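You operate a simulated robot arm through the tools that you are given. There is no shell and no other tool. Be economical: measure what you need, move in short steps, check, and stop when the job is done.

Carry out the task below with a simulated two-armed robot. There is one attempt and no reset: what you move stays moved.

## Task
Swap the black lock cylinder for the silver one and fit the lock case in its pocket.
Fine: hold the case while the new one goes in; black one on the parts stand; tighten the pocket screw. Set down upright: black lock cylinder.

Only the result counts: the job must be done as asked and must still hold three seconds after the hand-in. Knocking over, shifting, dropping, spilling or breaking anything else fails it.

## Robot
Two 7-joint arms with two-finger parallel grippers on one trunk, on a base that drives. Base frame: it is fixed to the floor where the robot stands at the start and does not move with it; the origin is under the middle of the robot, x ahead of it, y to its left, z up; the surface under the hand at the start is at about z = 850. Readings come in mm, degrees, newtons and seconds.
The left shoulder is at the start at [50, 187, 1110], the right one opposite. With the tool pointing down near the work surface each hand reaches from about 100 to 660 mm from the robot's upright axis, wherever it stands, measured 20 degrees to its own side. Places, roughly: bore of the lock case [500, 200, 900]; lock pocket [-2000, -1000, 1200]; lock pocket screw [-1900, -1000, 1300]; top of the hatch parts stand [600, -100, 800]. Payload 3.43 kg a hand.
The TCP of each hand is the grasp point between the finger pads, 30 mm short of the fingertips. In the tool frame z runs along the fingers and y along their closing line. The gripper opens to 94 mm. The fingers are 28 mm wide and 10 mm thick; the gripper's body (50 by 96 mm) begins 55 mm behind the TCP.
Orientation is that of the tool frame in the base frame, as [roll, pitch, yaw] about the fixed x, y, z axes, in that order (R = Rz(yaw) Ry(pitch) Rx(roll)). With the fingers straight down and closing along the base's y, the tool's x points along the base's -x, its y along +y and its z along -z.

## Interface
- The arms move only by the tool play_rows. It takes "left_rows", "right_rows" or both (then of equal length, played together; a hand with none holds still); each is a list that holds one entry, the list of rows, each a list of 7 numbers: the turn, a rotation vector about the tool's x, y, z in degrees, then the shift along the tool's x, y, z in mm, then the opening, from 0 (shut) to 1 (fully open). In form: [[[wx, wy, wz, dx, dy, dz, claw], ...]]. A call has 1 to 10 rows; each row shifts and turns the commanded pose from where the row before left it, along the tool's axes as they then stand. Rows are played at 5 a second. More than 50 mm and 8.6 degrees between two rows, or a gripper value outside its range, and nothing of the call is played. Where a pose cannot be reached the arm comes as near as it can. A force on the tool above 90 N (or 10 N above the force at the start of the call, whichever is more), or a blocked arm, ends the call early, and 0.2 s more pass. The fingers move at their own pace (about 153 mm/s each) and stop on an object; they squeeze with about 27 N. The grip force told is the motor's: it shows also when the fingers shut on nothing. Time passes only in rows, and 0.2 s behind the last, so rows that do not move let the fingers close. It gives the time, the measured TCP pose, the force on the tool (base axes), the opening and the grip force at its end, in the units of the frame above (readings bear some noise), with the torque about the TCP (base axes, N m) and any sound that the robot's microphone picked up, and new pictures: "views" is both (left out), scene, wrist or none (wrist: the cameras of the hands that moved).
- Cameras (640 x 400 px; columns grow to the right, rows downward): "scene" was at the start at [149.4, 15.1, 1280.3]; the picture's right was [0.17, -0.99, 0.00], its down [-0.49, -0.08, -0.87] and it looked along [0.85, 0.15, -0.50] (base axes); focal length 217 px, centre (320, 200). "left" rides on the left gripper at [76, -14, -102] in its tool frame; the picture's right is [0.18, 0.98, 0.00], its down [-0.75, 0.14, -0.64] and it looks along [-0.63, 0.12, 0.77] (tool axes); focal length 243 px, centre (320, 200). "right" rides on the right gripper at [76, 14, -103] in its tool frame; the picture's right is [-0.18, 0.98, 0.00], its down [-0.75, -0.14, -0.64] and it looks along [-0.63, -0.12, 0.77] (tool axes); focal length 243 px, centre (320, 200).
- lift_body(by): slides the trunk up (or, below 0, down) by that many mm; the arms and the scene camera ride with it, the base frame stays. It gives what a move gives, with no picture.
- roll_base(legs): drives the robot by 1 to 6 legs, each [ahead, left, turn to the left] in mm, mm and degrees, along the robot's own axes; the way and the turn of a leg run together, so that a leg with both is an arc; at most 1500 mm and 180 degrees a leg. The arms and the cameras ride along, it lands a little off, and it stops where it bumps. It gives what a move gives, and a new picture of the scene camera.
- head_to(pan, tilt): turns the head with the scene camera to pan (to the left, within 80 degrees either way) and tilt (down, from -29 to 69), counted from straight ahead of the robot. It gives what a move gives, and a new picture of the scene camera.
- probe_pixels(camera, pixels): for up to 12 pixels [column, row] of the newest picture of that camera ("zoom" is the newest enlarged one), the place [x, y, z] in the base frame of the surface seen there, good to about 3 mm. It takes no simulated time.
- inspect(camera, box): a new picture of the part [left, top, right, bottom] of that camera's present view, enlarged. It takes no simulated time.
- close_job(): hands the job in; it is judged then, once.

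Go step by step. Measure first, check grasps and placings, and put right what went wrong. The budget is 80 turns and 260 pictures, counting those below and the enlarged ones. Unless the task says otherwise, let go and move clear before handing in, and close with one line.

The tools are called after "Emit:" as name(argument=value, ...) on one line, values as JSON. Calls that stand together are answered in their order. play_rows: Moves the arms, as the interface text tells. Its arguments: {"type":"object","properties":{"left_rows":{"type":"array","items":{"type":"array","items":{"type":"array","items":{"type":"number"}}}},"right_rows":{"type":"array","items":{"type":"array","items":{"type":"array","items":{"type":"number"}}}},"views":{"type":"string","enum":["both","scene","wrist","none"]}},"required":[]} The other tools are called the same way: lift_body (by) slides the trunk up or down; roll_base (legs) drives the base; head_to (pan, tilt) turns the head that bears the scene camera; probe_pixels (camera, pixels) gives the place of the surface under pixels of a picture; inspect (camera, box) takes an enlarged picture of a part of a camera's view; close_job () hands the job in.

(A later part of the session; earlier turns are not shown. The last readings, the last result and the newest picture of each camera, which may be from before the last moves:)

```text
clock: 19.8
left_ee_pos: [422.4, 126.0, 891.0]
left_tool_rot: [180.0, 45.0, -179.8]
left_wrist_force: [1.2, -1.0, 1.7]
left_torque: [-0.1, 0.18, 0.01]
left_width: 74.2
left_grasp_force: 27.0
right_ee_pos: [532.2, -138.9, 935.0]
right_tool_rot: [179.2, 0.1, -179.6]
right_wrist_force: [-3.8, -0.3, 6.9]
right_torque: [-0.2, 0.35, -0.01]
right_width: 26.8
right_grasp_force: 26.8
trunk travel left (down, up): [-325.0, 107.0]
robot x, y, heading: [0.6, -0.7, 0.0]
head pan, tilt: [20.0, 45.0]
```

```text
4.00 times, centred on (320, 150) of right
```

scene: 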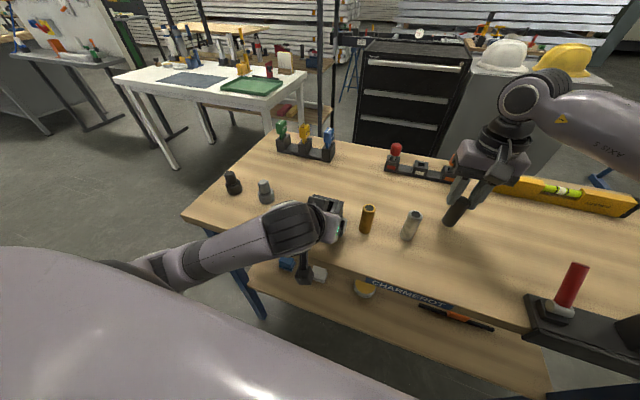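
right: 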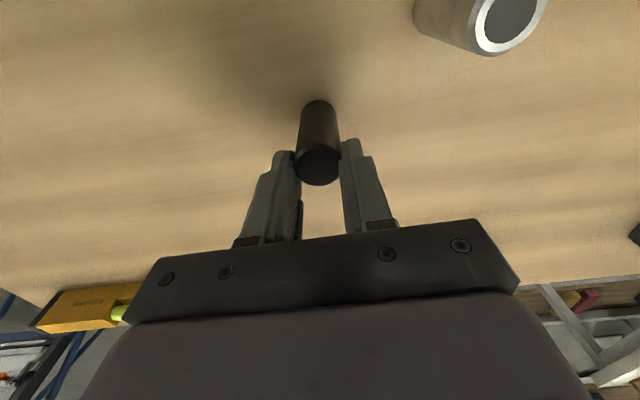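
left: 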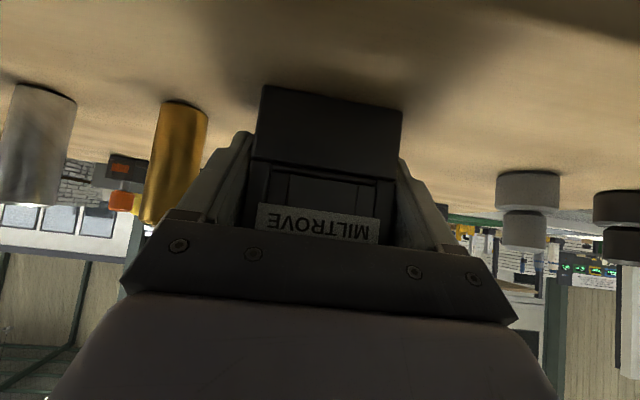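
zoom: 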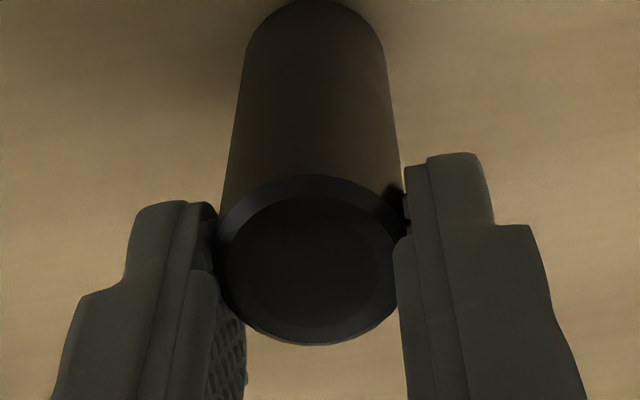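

Emit:
play_rows(right_rows=[[[0, 0, 0, 0, 0, 0, 0.35], [0, 0, 0, 0, 0, 0, 0.6], [0, 0, 0, 0, 0, -20, 0.6], [0, 0, 0, 0, 0, -40, 0.6], [0, 0, 0, 0, 0, -40, 0.6], [0, 0, 0, 19, 27.6, 0, 0.6], [0, 0, 0, 19, 27.6, 0, 0.6], [0, 0, 0, 19, 27.6, 0, 0.6], [0, 0, 0, 0, 0, 0, 0.6]]])

Emit:
inspect(camera="scene", box=[380, 160, 490, 250])

Emit:
inspect(camera="right", box=[240, 100, 400, 200])

```text
clock: 21.8
left_ee_pos: [423.6, 126.3, 890.9]
left_tool_rot: [180.0, 45.1, -179.9]
left_wrist_force: [-1.1, 1.1, 3.3]
left_torque: [0.0, 0.27, 0.03]
left_width: 74.4
left_grasp_force: 27.4
right_ee_pos: [472.4, -55.7, 1034.4]
right_tool_rot: [179.3, 0.1, -179.7]
right_wrist_force: [0.5, -0.4, 0.1]
right_torque: [-0.01, -0.04, 0.01]
right_width: 56.3
right_grasp_force: 0.0
trunk travel left (down, up): [-325.0, 107.0]
robot x, y, heading: [3.3, -0.2, 0.1]
head pan, tilt: [20.0, 45.0]
```

scene: 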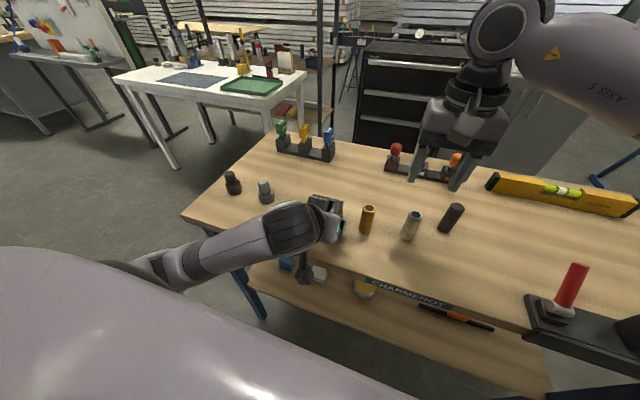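
right: 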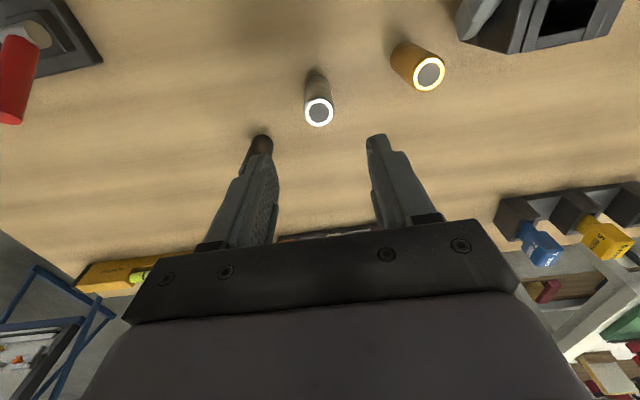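

```text
4.44 times, centred on (435, 205) of scene
```

zoom: 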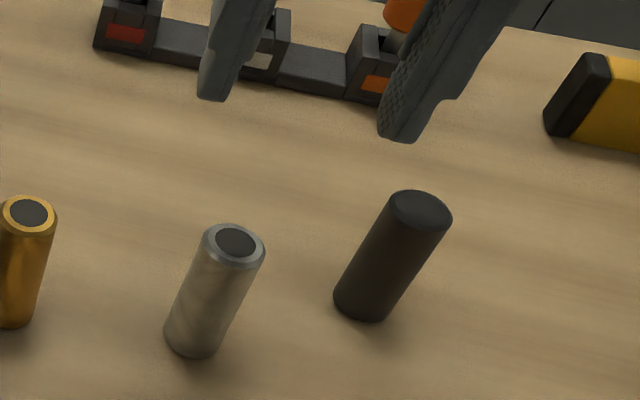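

```text
4.00 times, centred on (320, 150) of right
```

zoom: 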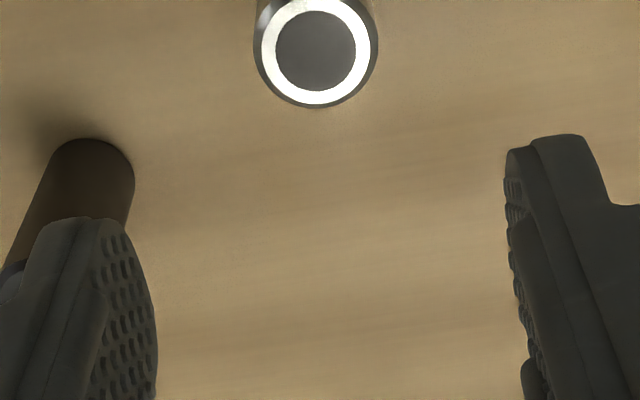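

Black stands upright. Probing silver's top centre and the case bore in the right wrist view.

Emit:
probe_pixels(camera="right", pixels=[[319, 112], [306, 112], [332, 112], [319, 125], [319, 101]])

Emit:
inspect(camera="right", box=[460, 0, 640, 100])

```text
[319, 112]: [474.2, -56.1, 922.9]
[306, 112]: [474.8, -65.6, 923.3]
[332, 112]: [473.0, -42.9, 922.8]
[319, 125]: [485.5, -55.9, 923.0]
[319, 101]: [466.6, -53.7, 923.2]
```

```text
3.56 times, centred on (550, 50) of right
```

zoom: 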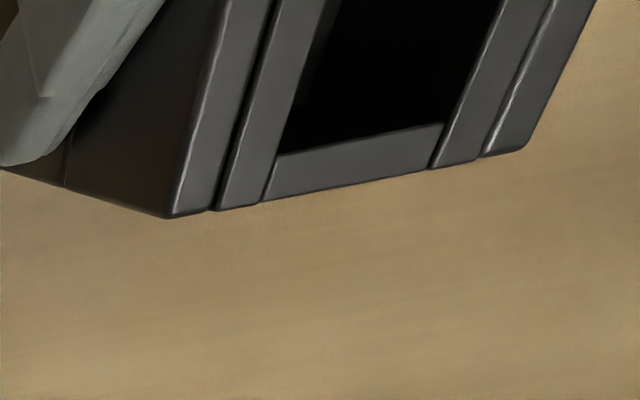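

Silver's centre is (475,-55), top 923. Descend, grip with the same offset as the black one, and lift.

Emit:
play_rows(right_rows=[[[-0.7, 0, 0, -8.6, 0.5, 25, 0.6], [0, 0, 0, 0, 0, 40, 0.6], [0, 0, 0, 0, 0, 36, 0.6], [0, 0, 0, 0, 0, 0, 0.6], [0, 0, 0, 0, 0, 0, 0], [0, 0, 0, 0, 0, 0, 0], [0, 0, 0, 0, 0, -35, 0], [0, 0, 0, 0, 0, -45, 0], [0, 0, 0, 0, 0, -45, 0], [0, 0, 0, 0, 0, 0, 0]]])

Emit:
inspect(camera="right", box=[240, 100, 400, 200])

```text
clock: 24.0
left_ee_pos: [424.0, 126.3, 891.5]
left_tool_rot: [179.9, 45.0, -180.0]
left_wrist_force: [-1.7, 1.2, 3.6]
left_torque: [0.07, 0.22, -0.04]
left_width: 74.4
left_grasp_force: 26.7
right_ee_pos: [485.6, -58.3, 1059.6]
right_tool_rot: [178.5, 0.1, -179.7]
right_wrist_force: [0.0, 0.0, -2.8]
right_torque: [-0.01, -0.02, 0.02]
right_width: 27.0
right_grasp_force: 26.8
trunk travel left (down, up): [-325.0, 107.0]
robot x, y, heading: [0.0, -1.4, 0.0]
head pan, tilt: [20.0, 45.0]
```

scene: 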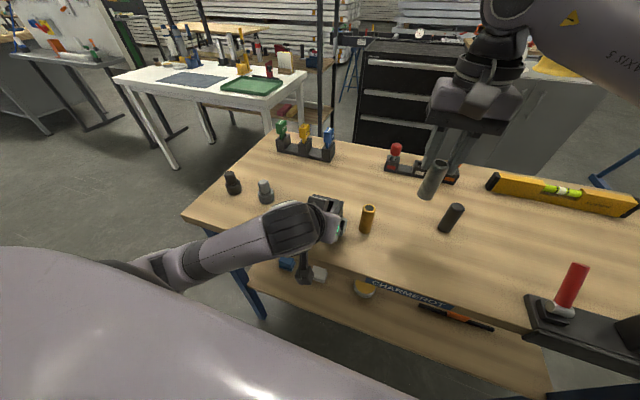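
right: 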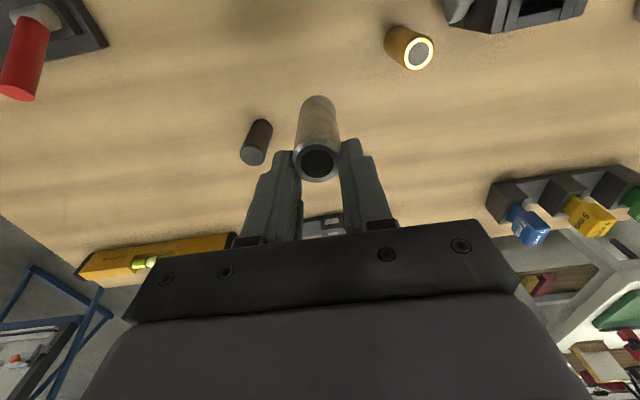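

```text
4.00 times, centred on (320, 150) of right
```

zoom: 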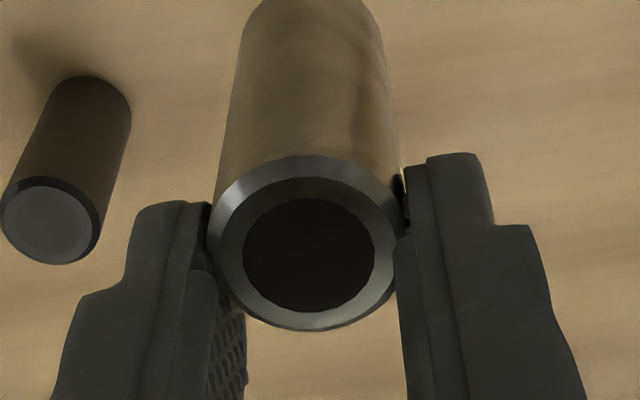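

Silver held (27.0 mm). I over-rotated roll (178.5); correct by +1.5° and carry it over the case bore at high z.

Emit:
play_rows(right_rows=[[[1.5, 0, -0.3, 0, 0, 0, 0], [0, 0, 0, 10, 37, 0, 0], [0, 0, 0, 10, 37, 0, 0], [0, 0, 0, 10, 37, 0, 0], [0, 0, 0, 10, 37, 0, 0], [0, 0, 0, 9.6, 36.5, 0, 0], [0, 0, 0, 0, 0, 0, 0], [0, 0, 0, 0, 0, 0, 0]]])

Emit:
inspect(camera="right", box=[260, 60, 380, 190])

Emit:
inspect(camera="scene", box=[270, 120, 390, 250])

```text
clock: 25.8
left_ee_pos: [423.0, 126.4, 891.1]
left_tool_rot: [-179.9, 45.0, -179.9]
left_wrist_force: [-1.8, -0.4, 3.9]
left_torque: [0.0, 0.2, -0.01]
left_width: 74.4
left_grasp_force: 27.1
right_ee_pos: [433.5, 123.5, 1058.8]
right_tool_rot: [-180.0, 0.1, -179.7]
right_wrist_force: [-0.1, -0.3, -1.5]
right_torque: [0.01, -0.03, 0.03]
right_width: 27.0
right_grasp_force: 27.4
trunk travel left (down, up): [-325.0, 107.0]
robot x, y, heading: [1.0, 2.7, -0.1]
head pan, tilt: [20.0, 45.0]
```

scene: 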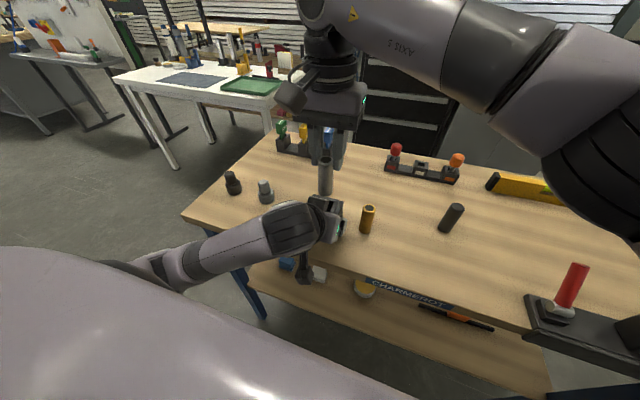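
right: 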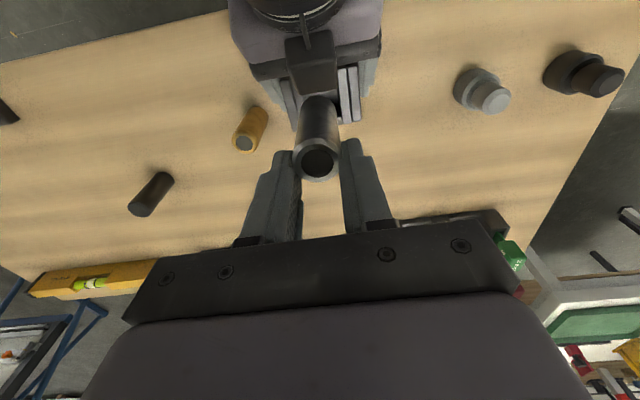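

```text
3.08 times, centred on (320, 125) of right
```

zoom: 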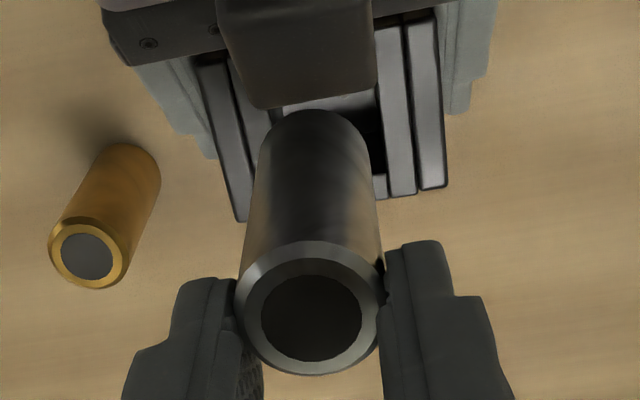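

```text
3.08 times, centred on (330, 185) of scene
```

zoom: 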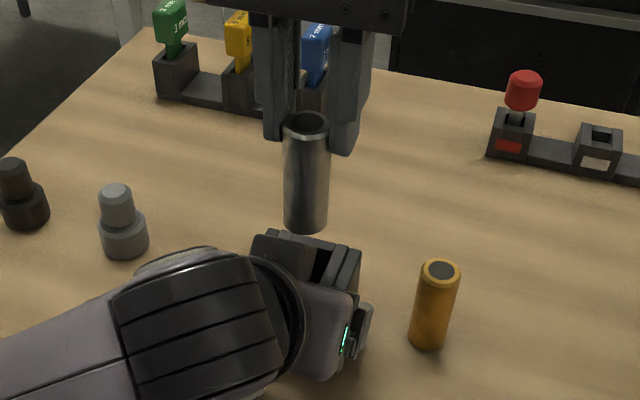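

Probing silver's position in the hand and the case's rails.

Emit:
probe_pixels(camera="right", pixels=[[318, 145], [318, 173], [318, 161], [297, 160], [338, 161], [300, 130], [343, 122], [362, 121], [348, 80], [285, 100], [317, 110]])

```text
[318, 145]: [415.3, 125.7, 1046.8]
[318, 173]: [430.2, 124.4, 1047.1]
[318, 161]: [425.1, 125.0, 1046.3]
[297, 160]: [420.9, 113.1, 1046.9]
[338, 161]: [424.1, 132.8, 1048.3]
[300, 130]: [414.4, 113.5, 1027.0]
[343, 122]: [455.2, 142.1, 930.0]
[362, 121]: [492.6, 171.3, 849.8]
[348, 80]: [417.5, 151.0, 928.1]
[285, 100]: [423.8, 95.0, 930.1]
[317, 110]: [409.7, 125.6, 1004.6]
```

Silver axis ≈ (425,124) vs bore (430.5,126.5). Correcting +5.5 x, +2.3 y and descending into the bore mouth.

Emit:
play_rows(right_rows=[[[0, 0, 0, -5.5, 2.3, 0, 0], [0, 0, 0, 0, 0, 0, 0], [0, 0, 0, 0, 0, 25, 0], [0, 0, 0, 0, 0, 12, 0], [0, 0, 0, 0, 0, 5, 0], [0, 0, 0, 0, 0, 5, 0], [0, 0, 0, 0, 0, 3, 0], [0, 0, 0, 0, 0, 0, 0]]])

Emit:
inspect(camera="right", box=[260, 60, 380, 190])

Emit:
inspect(camera="scene", box=[270, 120, 390, 250])

```text
clock: 27.6
left_ee_pos: [422.2, 126.3, 890.8]
left_tool_rot: [179.9, 45.0, -179.9]
left_wrist_force: [7.6, 1.9, -4.8]
left_torque: [-0.43, 0.12, 0.23]
left_width: 74.4
left_grasp_force: 26.7
right_ee_pos: [435.2, 128.7, 1008.2]
right_tool_rot: [-179.9, 0.0, -179.2]
right_wrist_force: [-3.6, -3.5, 22.8]
right_torque: [0.1, 0.43, 0.08]
right_width: 26.9
right_grasp_force: 27.4
trunk travel left (down, up): [-325.0, 107.0]
robot x, y, heading: [2.8, -3.8, -0.1]
head pan, tilt: [20.0, 45.0]
```

scene: 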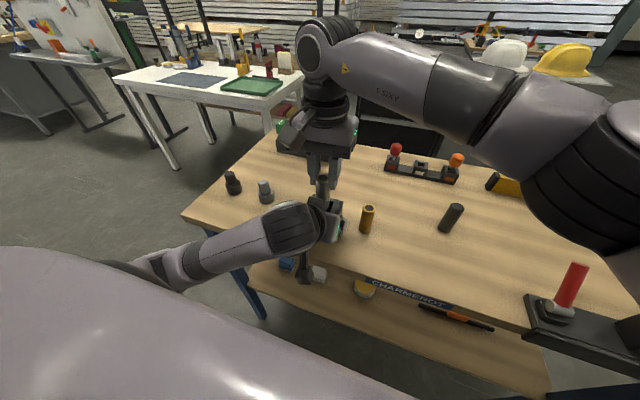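
right: 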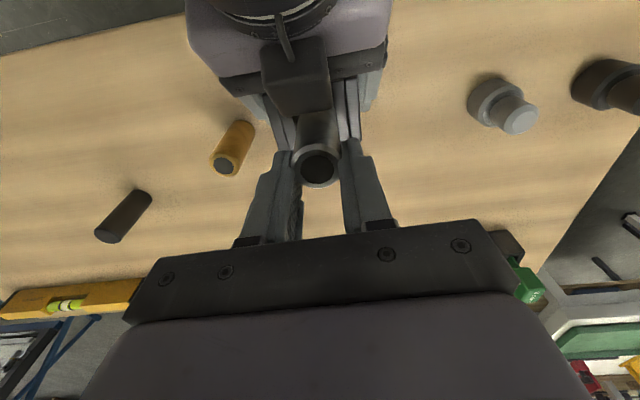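

```text
3.08 times, centred on (320, 125) of right
```

zoom: 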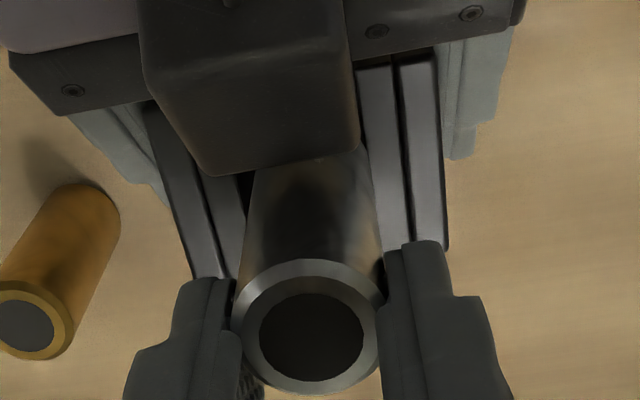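

```text
3.08 times, centred on (330, 185) of scene
```

zoom: 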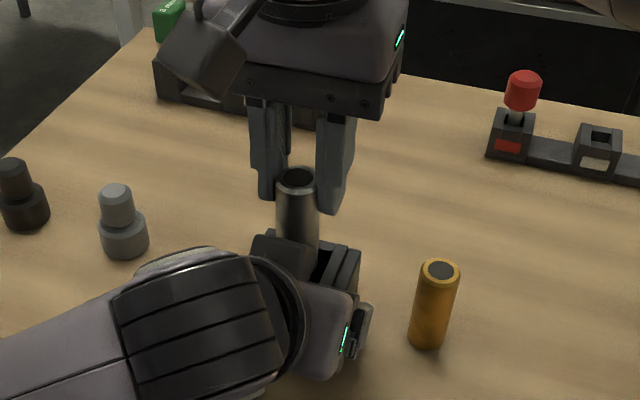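

Contact at 23 N: the cylinder sits too far toward +y (right rail touching at zoom (375,220)). Backing off 12 mm and re-measuring.

Emit:
play_rows(right_rows=[[[0, 0, 0, 0, 0, -12, 0], [0, 0, 0, 0, 0, -8, 0], [0, 0, 0, 0, 0, 0, 0], [0, 0, 0, 0, 0, 0, 0]]], views="wrist")

Emit:
inspect(camera="right", box=[260, 60, 380, 190])

Emit:
probe_pixels(camera="zoom", pixels=[[312, 325], [312, 250], [240, 320], [382, 320], [312, 180], [210, 200], [230, 200], [245, 190], [380, 150], [360, 150], [435, 150]])

```text
clock: 28.6
left_ee_pos: [423.6, 124.0, 889.9]
left_tool_rot: [180.0, 45.0, -179.8]
left_wrist_force: [-2.2, 1.2, 3.7]
left_torque: [0.32, 0.19, 0.04]
left_width: 74.5
left_grasp_force: 26.5
right_ee_pos: [440.8, 126.2, 1028.4]
right_tool_rot: [180.0, 0.0, -179.8]
right_wrist_force: [0.0, -0.6, -1.9]
right_torque: [0.03, 0.01, -0.03]
right_width: 26.9
right_grasp_force: 27.0
trunk travel left (down, up): [-325.0, 107.0]
robot x, y, heading: [-2.2, 0.9, 0.0]
head pan, tilt: [20.0, 45.0]
```

right: 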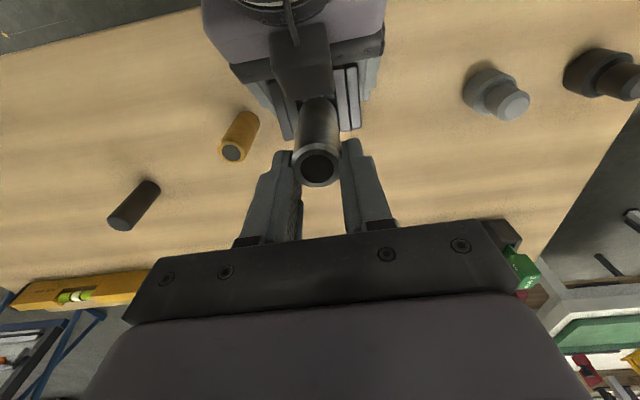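

```text
3.08 times, centred on (320, 125) of right
```

zoom: 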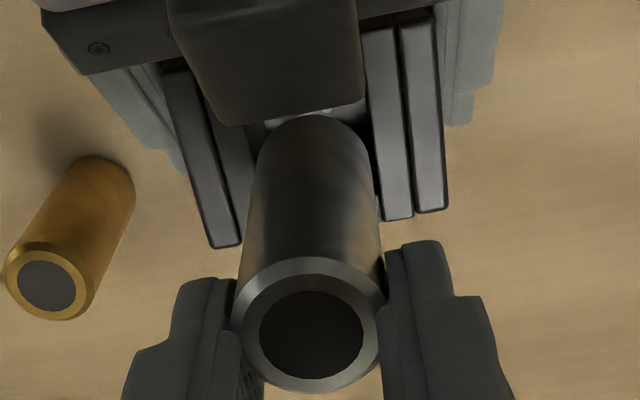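

```text
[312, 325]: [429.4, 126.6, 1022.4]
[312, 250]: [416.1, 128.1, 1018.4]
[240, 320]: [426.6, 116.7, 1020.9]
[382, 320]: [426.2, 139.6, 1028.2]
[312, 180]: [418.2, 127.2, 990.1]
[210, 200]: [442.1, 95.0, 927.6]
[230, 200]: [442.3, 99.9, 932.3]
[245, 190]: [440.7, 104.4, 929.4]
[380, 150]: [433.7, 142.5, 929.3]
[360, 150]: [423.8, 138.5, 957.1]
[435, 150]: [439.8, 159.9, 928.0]
```

Cylinder slipped up ~5 mm in the hand; it sits ~2 mm too far +y relative to the rails. Shift −2.3 y, −1 x and try again gently.

Emit:
play_rows(right_rows=[[[0, 0, 0, 1, -2.3, 0, 0], [0, 0, 0, 0, 0, 0, 0], [0, 0, 0, 0, 0, 12, 0], [0, 0, 0, 0, 0, 4, 0], [0, 0, 0, 0, 0, 4, 0], [0, 0, 0, 0, 0, 4, 0], [0, 0, 0, 0, 0, 0, 0]]], views="wrist")

Emit:
inspect(camera="right", box=[260, 60, 380, 190])

```text
clock: 30.2
left_ee_pos: [422.0, 125.1, 890.2]
left_tool_rot: [179.9, 45.0, -179.9]
left_wrist_force: [10.6, -1.5, -10.9]
left_torque: [-0.18, -0.55, 0.07]
left_width: 74.1
left_grasp_force: 26.8
right_ee_pos: [436.3, 127.5, 1008.6]
right_tool_rot: [179.7, 0.3, -179.3]
right_wrist_force: [1.1, 1.5, 40.8]
right_torque: [0.24, 0.85, -0.08]
right_width: 26.7
right_grasp_force: 26.8
trunk travel left (down, up): [-325.0, 107.0]
robot x, y, heading: [-1.6, -0.8, 0.1]
head pan, tilt: [20.0, 45.0]
```

right: 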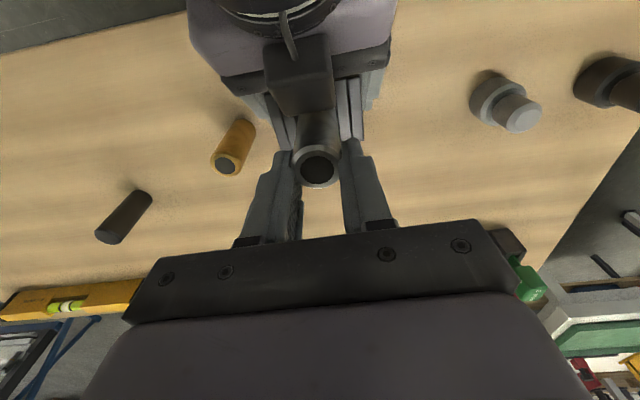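

```text
3.08 times, centred on (320, 125) of right
```

zoom: 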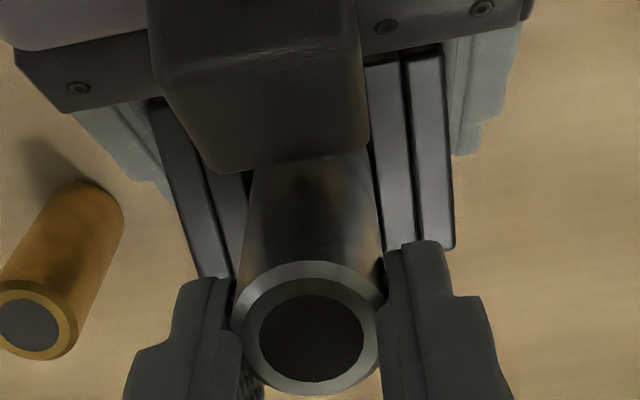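

Pressing torque (0.85 N m about y at 41 N) places the contact at the cylinder's −x edge, x≈415 — right by the left hand's block. I'll lift the silver, regrip the case with the left hand ~15 mm farther back, and look.

Emit:
play_rows(right_rows=[[[0, 0, 0, 0, 0, -15, 0], [0, 0, 0, 0, 0, -20, 0], [0, 0, 0, 0, 0, -20, 0], [0, 0, 0, 0, 0, 0, 0], [0, 0, 0, 0, 0, 0, 0], [0, 0, 0, 0, 0, 0, 0], [0, 0, 0, 0, 0, 0, 0], [0, 0, 0, 0, 0, 0, 0], [0, 0, 0, 0, 0, 0, 0]]], left_rows=[[[0, 0, 0, 0, 0, 0, 0], [0, 0, 0, 0, 0, 0, 0], [0, 0, 0, 0, 0, 0, 0.95], [0, 0, 0, 0, 0, 0, 0.95], [0, 0, 0, 4, 0, -8, 0.95], [0, 0, 0, 3, 0, -8, 0.95], [0, 0, 0, 0, 0, 0, 0], [0, 0, 0, 0, 0, 0, 0], [0, 0, 0, 0, 0, 0, 0]]])

Emit:
inspect(camera="right", box=[260, 60, 380, 190])

Emit:
inspect(camera="scene", box=[270, 120, 390, 250])

```text
clock: 32.2
left_ee_pos: [408.0, 126.3, 897.9]
left_tool_rot: [180.0, 44.9, -180.0]
left_wrist_force: [-0.3, 0.7, 0.1]
left_torque: [0.12, -0.03, 0.02]
left_width: 74.0
left_grasp_force: 27.3
right_ee_pos: [443.8, 119.1, 1058.7]
right_tool_rot: [179.7, -0.3, 179.4]
right_wrist_force: [0.0, 0.1, -1.4]
right_torque: [0.0, -0.01, 0.02]
right_width: 26.8
right_grasp_force: 27.1
trunk travel left (down, up): [-325.0, 107.0]
robot x, y, heading: [1.2, -1.0, -0.1]
head pan, tilt: [20.0, 45.0]
```

scene: 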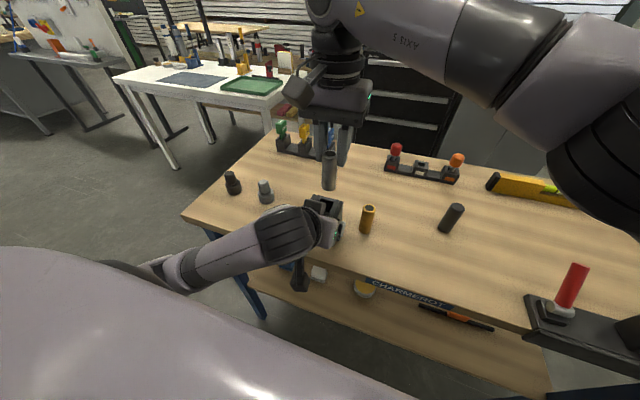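
right: 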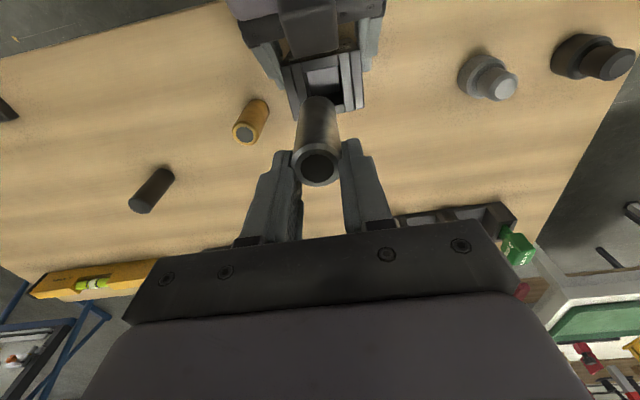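
left: 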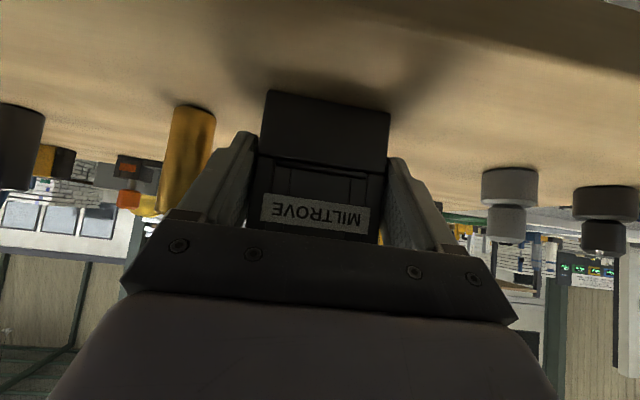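

```text
3.08 times, centred on (320, 125) of right
```

zoom: 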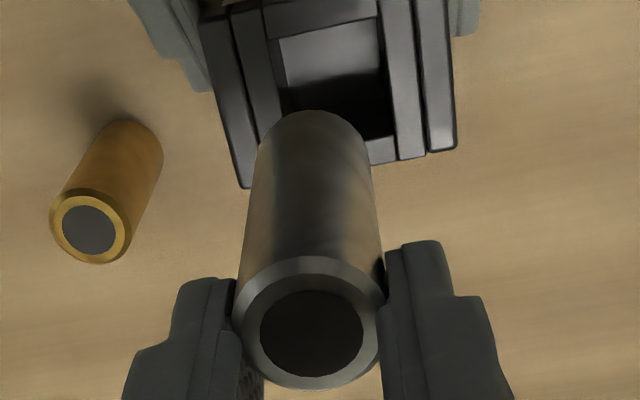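

```text
3.08 times, centred on (330, 185) of scene
```

zoom: 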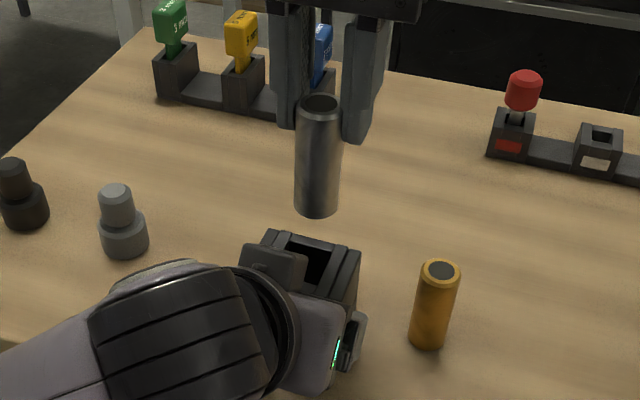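

Bore now visible. Enlarging it and the tube for precise probes.

Emit:
inspect(camera="right", box=[280, 45, 380, 115])

```text
5.71 times, centred on (330, 80) of right
```

zoom: 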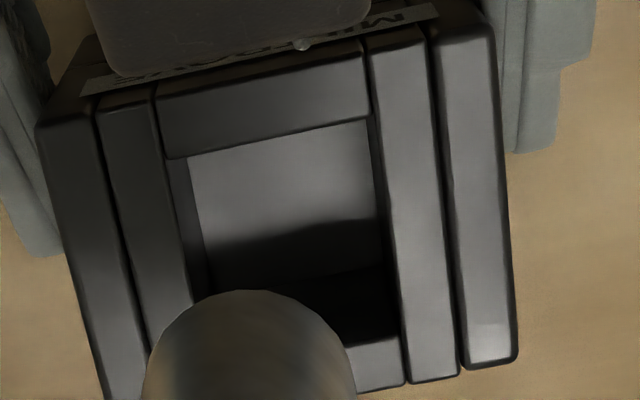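

Emit:
probe_pixels(camera="zoom", pixels=[[170, 140], [380, 100], [200, 290], [400, 300], [270, 80], [370, 350], [60, 140], [100, 370], [490, 60], [510, 340], [420, 370], [265, 200]])

Emit:
probe_pixels(camera="right", pixels=[[317, 165], [318, 143], [318, 184], [296, 163], [339, 164], [317, 115], [317, 100], [303, 125]])

```text
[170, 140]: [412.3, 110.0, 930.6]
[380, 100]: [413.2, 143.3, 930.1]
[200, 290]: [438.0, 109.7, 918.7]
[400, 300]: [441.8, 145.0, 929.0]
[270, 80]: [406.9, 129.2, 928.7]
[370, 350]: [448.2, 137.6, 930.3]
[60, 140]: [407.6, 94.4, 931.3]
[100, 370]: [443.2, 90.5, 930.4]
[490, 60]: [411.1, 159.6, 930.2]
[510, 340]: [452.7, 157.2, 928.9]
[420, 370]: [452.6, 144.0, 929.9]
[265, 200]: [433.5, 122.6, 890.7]
```

```text
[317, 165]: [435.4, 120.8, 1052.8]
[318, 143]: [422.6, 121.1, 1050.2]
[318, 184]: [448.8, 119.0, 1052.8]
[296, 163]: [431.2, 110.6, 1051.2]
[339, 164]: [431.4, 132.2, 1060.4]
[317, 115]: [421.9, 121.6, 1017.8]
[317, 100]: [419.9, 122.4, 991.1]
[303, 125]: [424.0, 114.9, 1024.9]
```

Bore opening is y 110–143.5, x 413–445 (centre ≈ 429.5,126.7), floor 890.7; the silver's bottom is at ≈(433,122). Correcting with a slight 1.5° untilt and descending.

Emit:
play_rows(right_rows=[[[0, -1.5, 0, 5.7, 4.9, 0, 0], [0, 0, 0, 0, 0, 0, 0], [0, 0, 0, 0, 0, 20, 0], [0, 0, 0, 0, 0, 18, 0], [0, 0, 0, 0, 0, 0, 0]]], views="wrist")

Emit:
inspect(camera="right", box=[260, 60, 380, 190])

Emit:
probe_pixels(camera="right", pixels=[[317, 165], [317, 143], [317, 184], [317, 115], [317, 95]])

```text
clock: 33.4
left_ee_pos: [407.8, 126.0, 899.4]
left_tool_rot: [180.0, 45.0, -179.8]
left_wrist_force: [0.4, 0.0, 0.3]
left_torque: [0.04, 0.04, 0.03]
left_width: 74.2
left_grasp_force: 27.2
right_ee_pos: [430.8, 131.4, 1019.4]
right_tool_rot: [-179.9, 1.6, -179.3]
right_wrist_force: [0.2, 0.0, -2.9]
right_torque: [0.03, -0.04, 0.01]
right_width: 27.1
right_grasp_force: 27.3
trunk travel left (down, up): [-325.0, 107.0]
robot x, y, heading: [-1.1, -0.9, -0.1]
head pan, tilt: [20.0, 45.0]
```

right: 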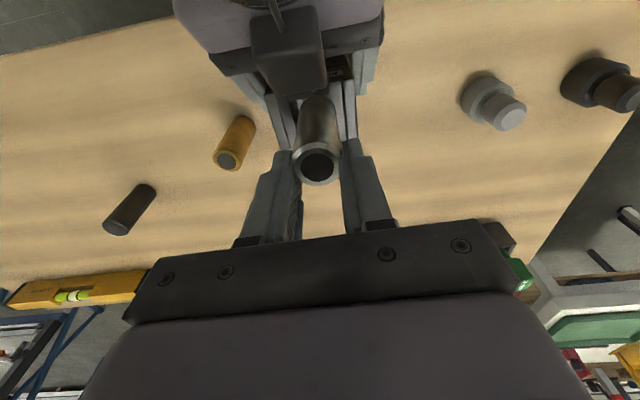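

```text
3.08 times, centred on (320, 125) of right
```

zoom: 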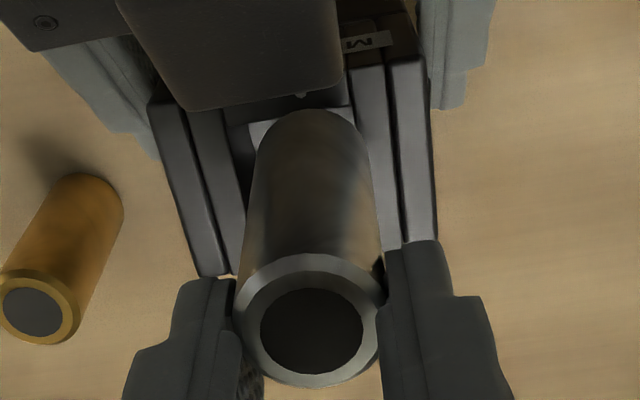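

```text
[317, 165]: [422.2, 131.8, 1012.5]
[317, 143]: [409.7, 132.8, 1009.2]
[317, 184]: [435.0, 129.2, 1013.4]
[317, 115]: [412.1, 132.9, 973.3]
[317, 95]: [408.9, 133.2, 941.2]
```

The hand had still been relaxing from the earlier contact; tube is now at (422,132). Correct +7 x, −5 y, wait to settle, then re-probe.

Emit:
play_rows(right_rows=[[[0, 0, 0, -7, -5, -10, 0], [0, 0, 0, 0, 0, 0, 0], [0, 0, 0, 0, 0, 0, 0], [0, 0, 0, 0, 0, 0, 0], [0, 0, 0, 0, 0, 0, 0]]], views="wrist")

Emit:
inspect(camera="right", box=[260, 60, 380, 190])

Emit:
probe_pixels(camera="right", pixels=[[317, 165], [317, 143], [317, 184], [317, 125], [317, 105]])

```text
clock: 34.6
left_ee_pos: [408.1, 126.2, 897.8]
left_tool_rot: [179.9, 45.1, 179.9]
left_wrist_force: [1.2, 0.0, 0.1]
left_torque: [0.01, 0.09, 0.02]
left_width: 74.1
left_grasp_force: 27.1
right_ee_pos: [438.2, 127.0, 1030.0]
right_tool_rot: [-180.0, 1.6, -179.3]
right_wrist_force: [0.4, 0.3, -1.2]
right_torque: [-0.01, -0.01, 0.03]
right_width: 26.9
right_grasp_force: 26.3
trunk travel left (down, up): [-325.0, 107.0]
robot x, y, heading: [-2.4, -1.7, 0.2]
head pan, tilt: [20.0, 45.0]
```

right: 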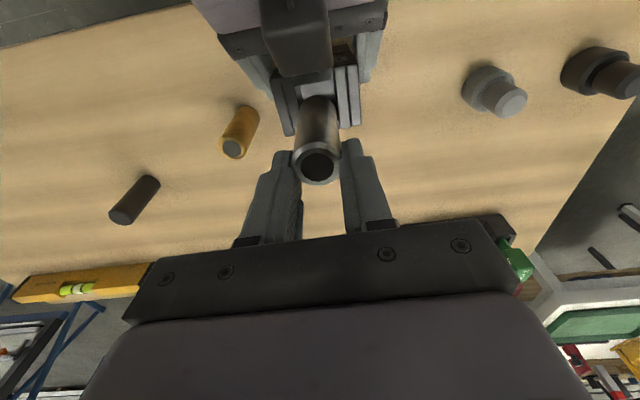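

```text
3.08 times, centred on (320, 125) of right
```

zoom: 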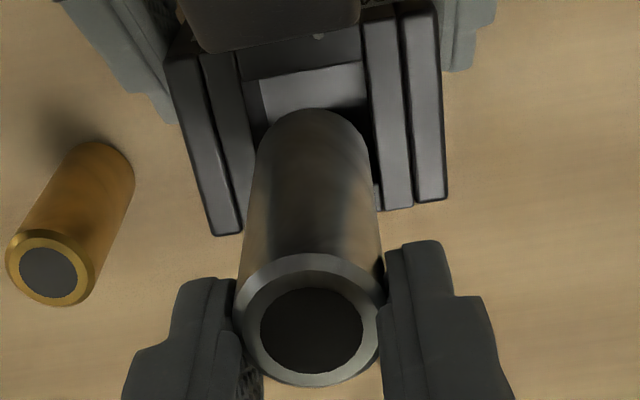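

```text
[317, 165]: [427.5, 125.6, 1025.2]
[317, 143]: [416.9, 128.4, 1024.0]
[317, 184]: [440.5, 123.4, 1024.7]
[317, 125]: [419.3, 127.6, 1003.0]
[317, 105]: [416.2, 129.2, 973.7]
```

Emit:
probe_pixels(camera="zoom", pixels=[[243, 110], [238, 110], [375, 110], [380, 140], [248, 180], [375, 200], [300, 90], [250, 150], [370, 155], [312, 112], [222, 225], [430, 195]])

```text
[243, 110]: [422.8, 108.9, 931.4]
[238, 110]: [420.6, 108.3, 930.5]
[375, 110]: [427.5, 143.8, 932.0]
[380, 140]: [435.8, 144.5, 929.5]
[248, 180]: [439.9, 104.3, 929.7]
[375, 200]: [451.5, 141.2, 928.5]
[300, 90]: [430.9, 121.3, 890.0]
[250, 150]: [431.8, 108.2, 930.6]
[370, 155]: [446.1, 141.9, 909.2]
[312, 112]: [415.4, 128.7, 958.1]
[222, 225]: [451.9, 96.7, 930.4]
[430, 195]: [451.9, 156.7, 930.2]
```

Tube (≈429,127.5) is within ~1.5 mm of the bore centre (429.5,126). Descending slowly with −1.2 y trim.

Emit:
play_rows(right_rows=[[[0, 0, 0, 0, -1.2, 10, 0], [0, 0, 0, 0.3, 0, 10, 0], [0, 0, 0, 0.1, 0, 4, 0], [0, 0, 0, 0.1, 0, 4, 0], [0, 0, 0, 0.1, 0, 4, 0], [0, 0, 0, 0, 0, 0, 0], [0, 0, 0, 0, 0, 0, 0]]], views="wrist")

Emit:
inspect(camera="right", box=[260, 60, 380, 190])

```text
clock: 36.2
left_ee_pos: [407.8, 125.9, 898.1]
left_tool_rot: [180.0, 45.0, -180.0]
left_wrist_force: [0.4, 0.4, 0.0]
left_torque: [0.0, 0.08, -0.01]
left_width: 74.2
left_grasp_force: 26.9
right_ee_pos: [438.8, 125.3, 998.0]
right_tool_rot: [-179.9, 1.7, -179.3]
right_wrist_force: [-0.3, 0.8, -1.5]
right_torque: [0.01, 0.04, -0.03]
right_width: 27.1
right_grasp_force: 26.3
trunk travel left (down, up): [-325.0, 107.0]
robot x, y, heading: [-0.5, 1.3, 0.0]
head pan, tilt: [20.0, 45.0]
```

right: 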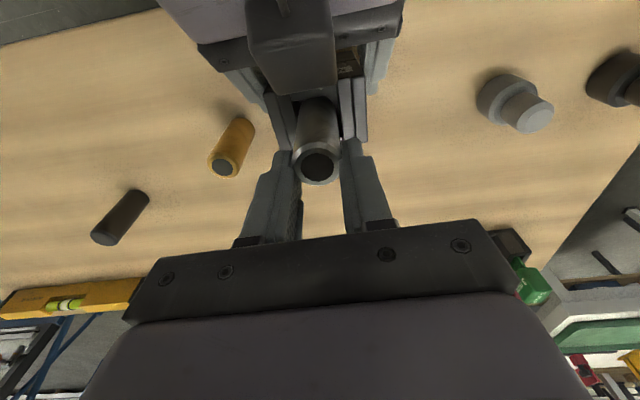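

```text
3.08 times, centred on (320, 125) of right
```

zoom: 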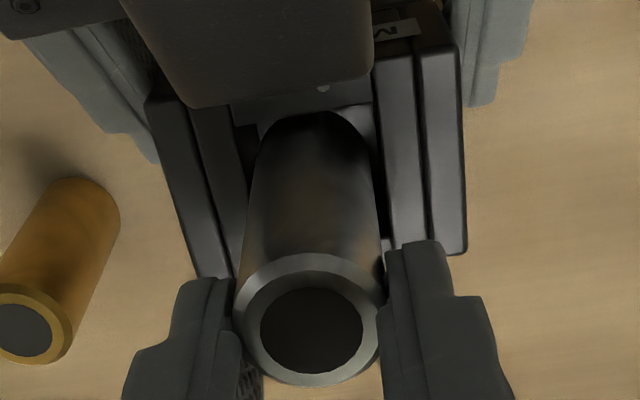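

Free entry: bottom ~917, no contact force. Continue down to the floor.

Emit:
play_rows(right_rows=[[[0, 0, 0, 0.1, 0, 6, 0], [0, 0, 0, 0.1, 0, 6, 0], [0, 0, 0, 0.1, 0, 5, 0], [0, 0, 0, 0.1, 0, 4, 0], [0, 0, 0, 0, 0, 2, 0], [0, 0, 0, 0, 0, 2, 0], [0, 0, 0, 0, 0, 0, 0]]], views="wrist")

Emit:
inspect(camera="right", box=[260, 60, 380, 190])

Emit:
probe_pixels(camera="right", pixels=[[317, 165], [317, 143], [317, 184]])

```text
clock: 37.8
left_ee_pos: [406.9, 125.9, 897.7]
left_tool_rot: [179.9, 45.1, -179.9]
left_wrist_force: [0.0, 0.1, 0.2]
left_torque: [-0.06, 0.11, 0.01]
left_width: 74.4
left_grasp_force: 26.9
right_ee_pos: [439.8, 127.0, 972.8]
right_tool_rot: [-179.9, 1.5, -179.4]
right_wrist_force: [0.2, -0.2, -2.6]
right_torque: [-0.01, 0.02, 0.01]
right_width: 27.2
right_grasp_force: 27.2
trunk travel left (down, up): [-325.0, 107.0]
robot x, y, heading: [0.8, -0.9, -0.0]
head pan, tilt: [20.0, 45.0]
```

right: 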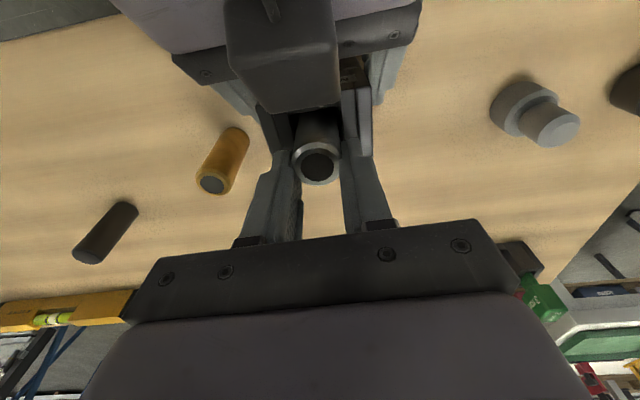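

```text
3.08 times, centred on (320, 125) of right
```

zoom: 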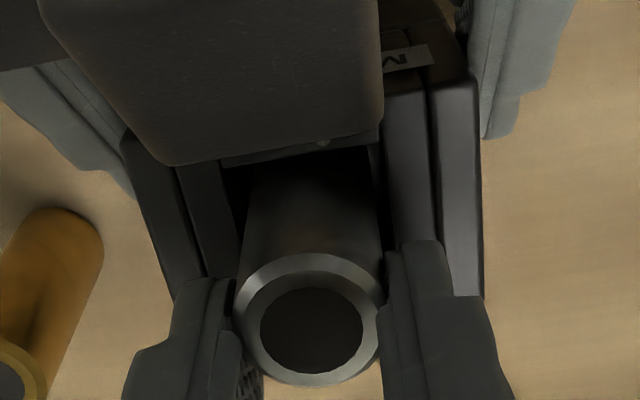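

```text
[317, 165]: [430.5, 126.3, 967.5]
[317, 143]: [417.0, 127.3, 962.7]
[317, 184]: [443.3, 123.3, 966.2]
```

Top at 966, nearly at the black's seated height (965). Pressing a few mm more until contact.

Emit:
play_rows(right_rows=[[[0, 0, 0, 0, 0, 1.5, 0], [0, 0, 0, 0, 0, 1.5, 0], [0, 0, 0, 0, 0, 1.5, 0], [0, 0, 0, 0, 0, 0, 0]]], views="none")

```text
clock: 38.8
left_ee_pos: [408.4, 125.6, 898.7]
left_tool_rot: [179.9, 45.0, -179.9]
left_wrist_force: [6.3, 0.6, -6.1]
left_torque: [-0.16, -0.33, -0.04]
left_width: 73.9
left_grasp_force: 27.3
right_ee_pos: [439.8, 125.4, 970.5]
right_tool_rot: [179.9, 1.7, -179.2]
right_wrist_force: [-1.9, -1.0, 17.6]
right_torque: [-0.03, 0.26, 0.12]
right_width: 27.1
right_grasp_force: 27.0
trunk travel left (down, up): [-325.0, 107.0]
robot x, y, heading: [-0.9, 0.6, 0.1]
head pan, tilt: [20.0, 45.0]
```

Firm contact (17.6 N). One slightly harder push, then release and rise to look.

Emit:
play_rows(right_rows=[[[0, 0, 0, 0, 0, 2, 0], [0, 0, 0, 0, 0, 0, 0], [0, 0, 0, 0, 0, -2, 0], [0, 0, 0, 0, 0, 0, 0.3], [0, 0, 0, 0, 0, 0, 0.6], [0, 0, 0, 0, 0, -15, 0.6], [0, 0, 0, 0, 0, -30, 0.6], [0, 0, 0, 0, 0, -40, 0.6], [0, 0, 0, 0, 0, 0, 0.6], [0, 0, 0, 0, 0, 0, 0.6]]])

Emit:
inspect(camera="right", box=[240, 60, 400, 190])

Emit:
inspect(camera="scene", box=[270, 150, 390, 250])

```text
clock: 41.0
left_ee_pos: [408.5, 125.3, 897.4]
left_tool_rot: [-180.0, 45.1, -179.9]
left_wrist_force: [0.1, -1.0, 0.2]
left_torque: [0.05, 0.15, 0.04]
left_width: 73.8
left_grasp_force: 27.0
right_ee_pos: [437.7, 123.6, 1054.1]
right_tool_rot: [-180.0, 1.6, -179.4]
right_wrist_force: [0.3, -0.5, 0.4]
right_torque: [0.0, 0.0, -0.01]
right_width: 56.3
right_grasp_force: 0.1
trunk travel left (down, up): [-325.0, 107.0]
robot x, y, heading: [-2.2, -1.9, 0.1]
head pan, tilt: [20.0, 45.0]
```

scene: 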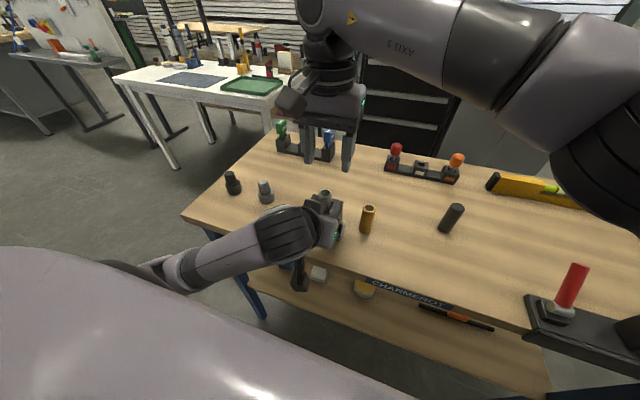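
right: 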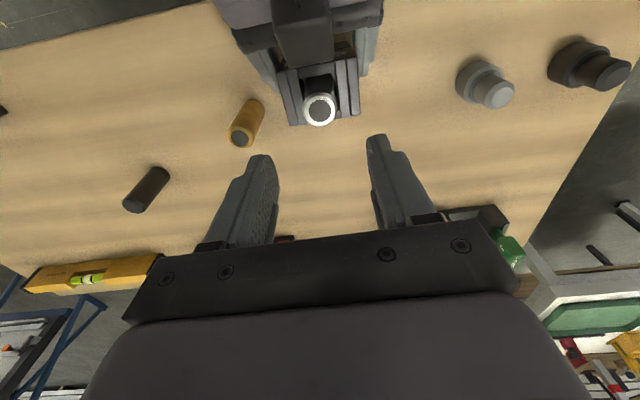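

```text
3.08 times, centred on (320, 125) of right
```

zoom: 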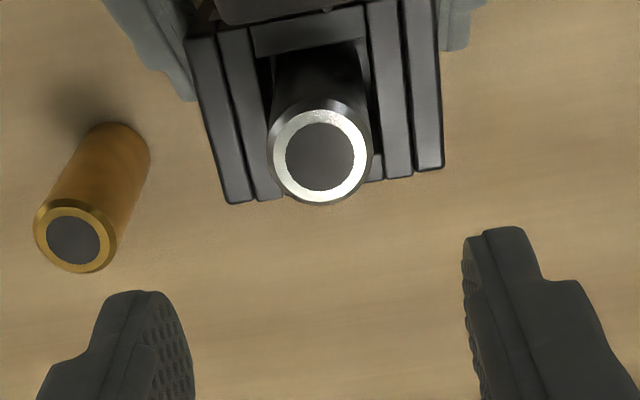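

```text
4.00 times, centred on (330, 200) of scene
```

zoom: 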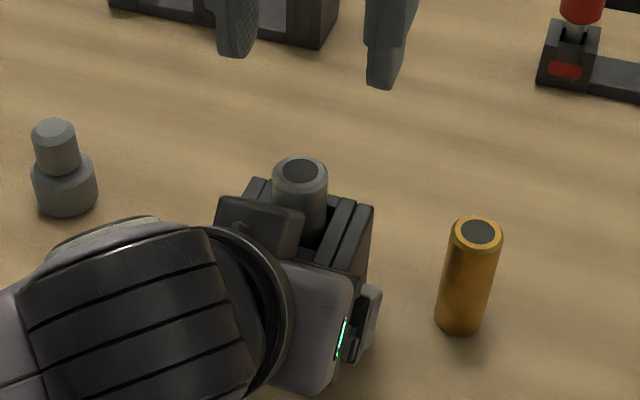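

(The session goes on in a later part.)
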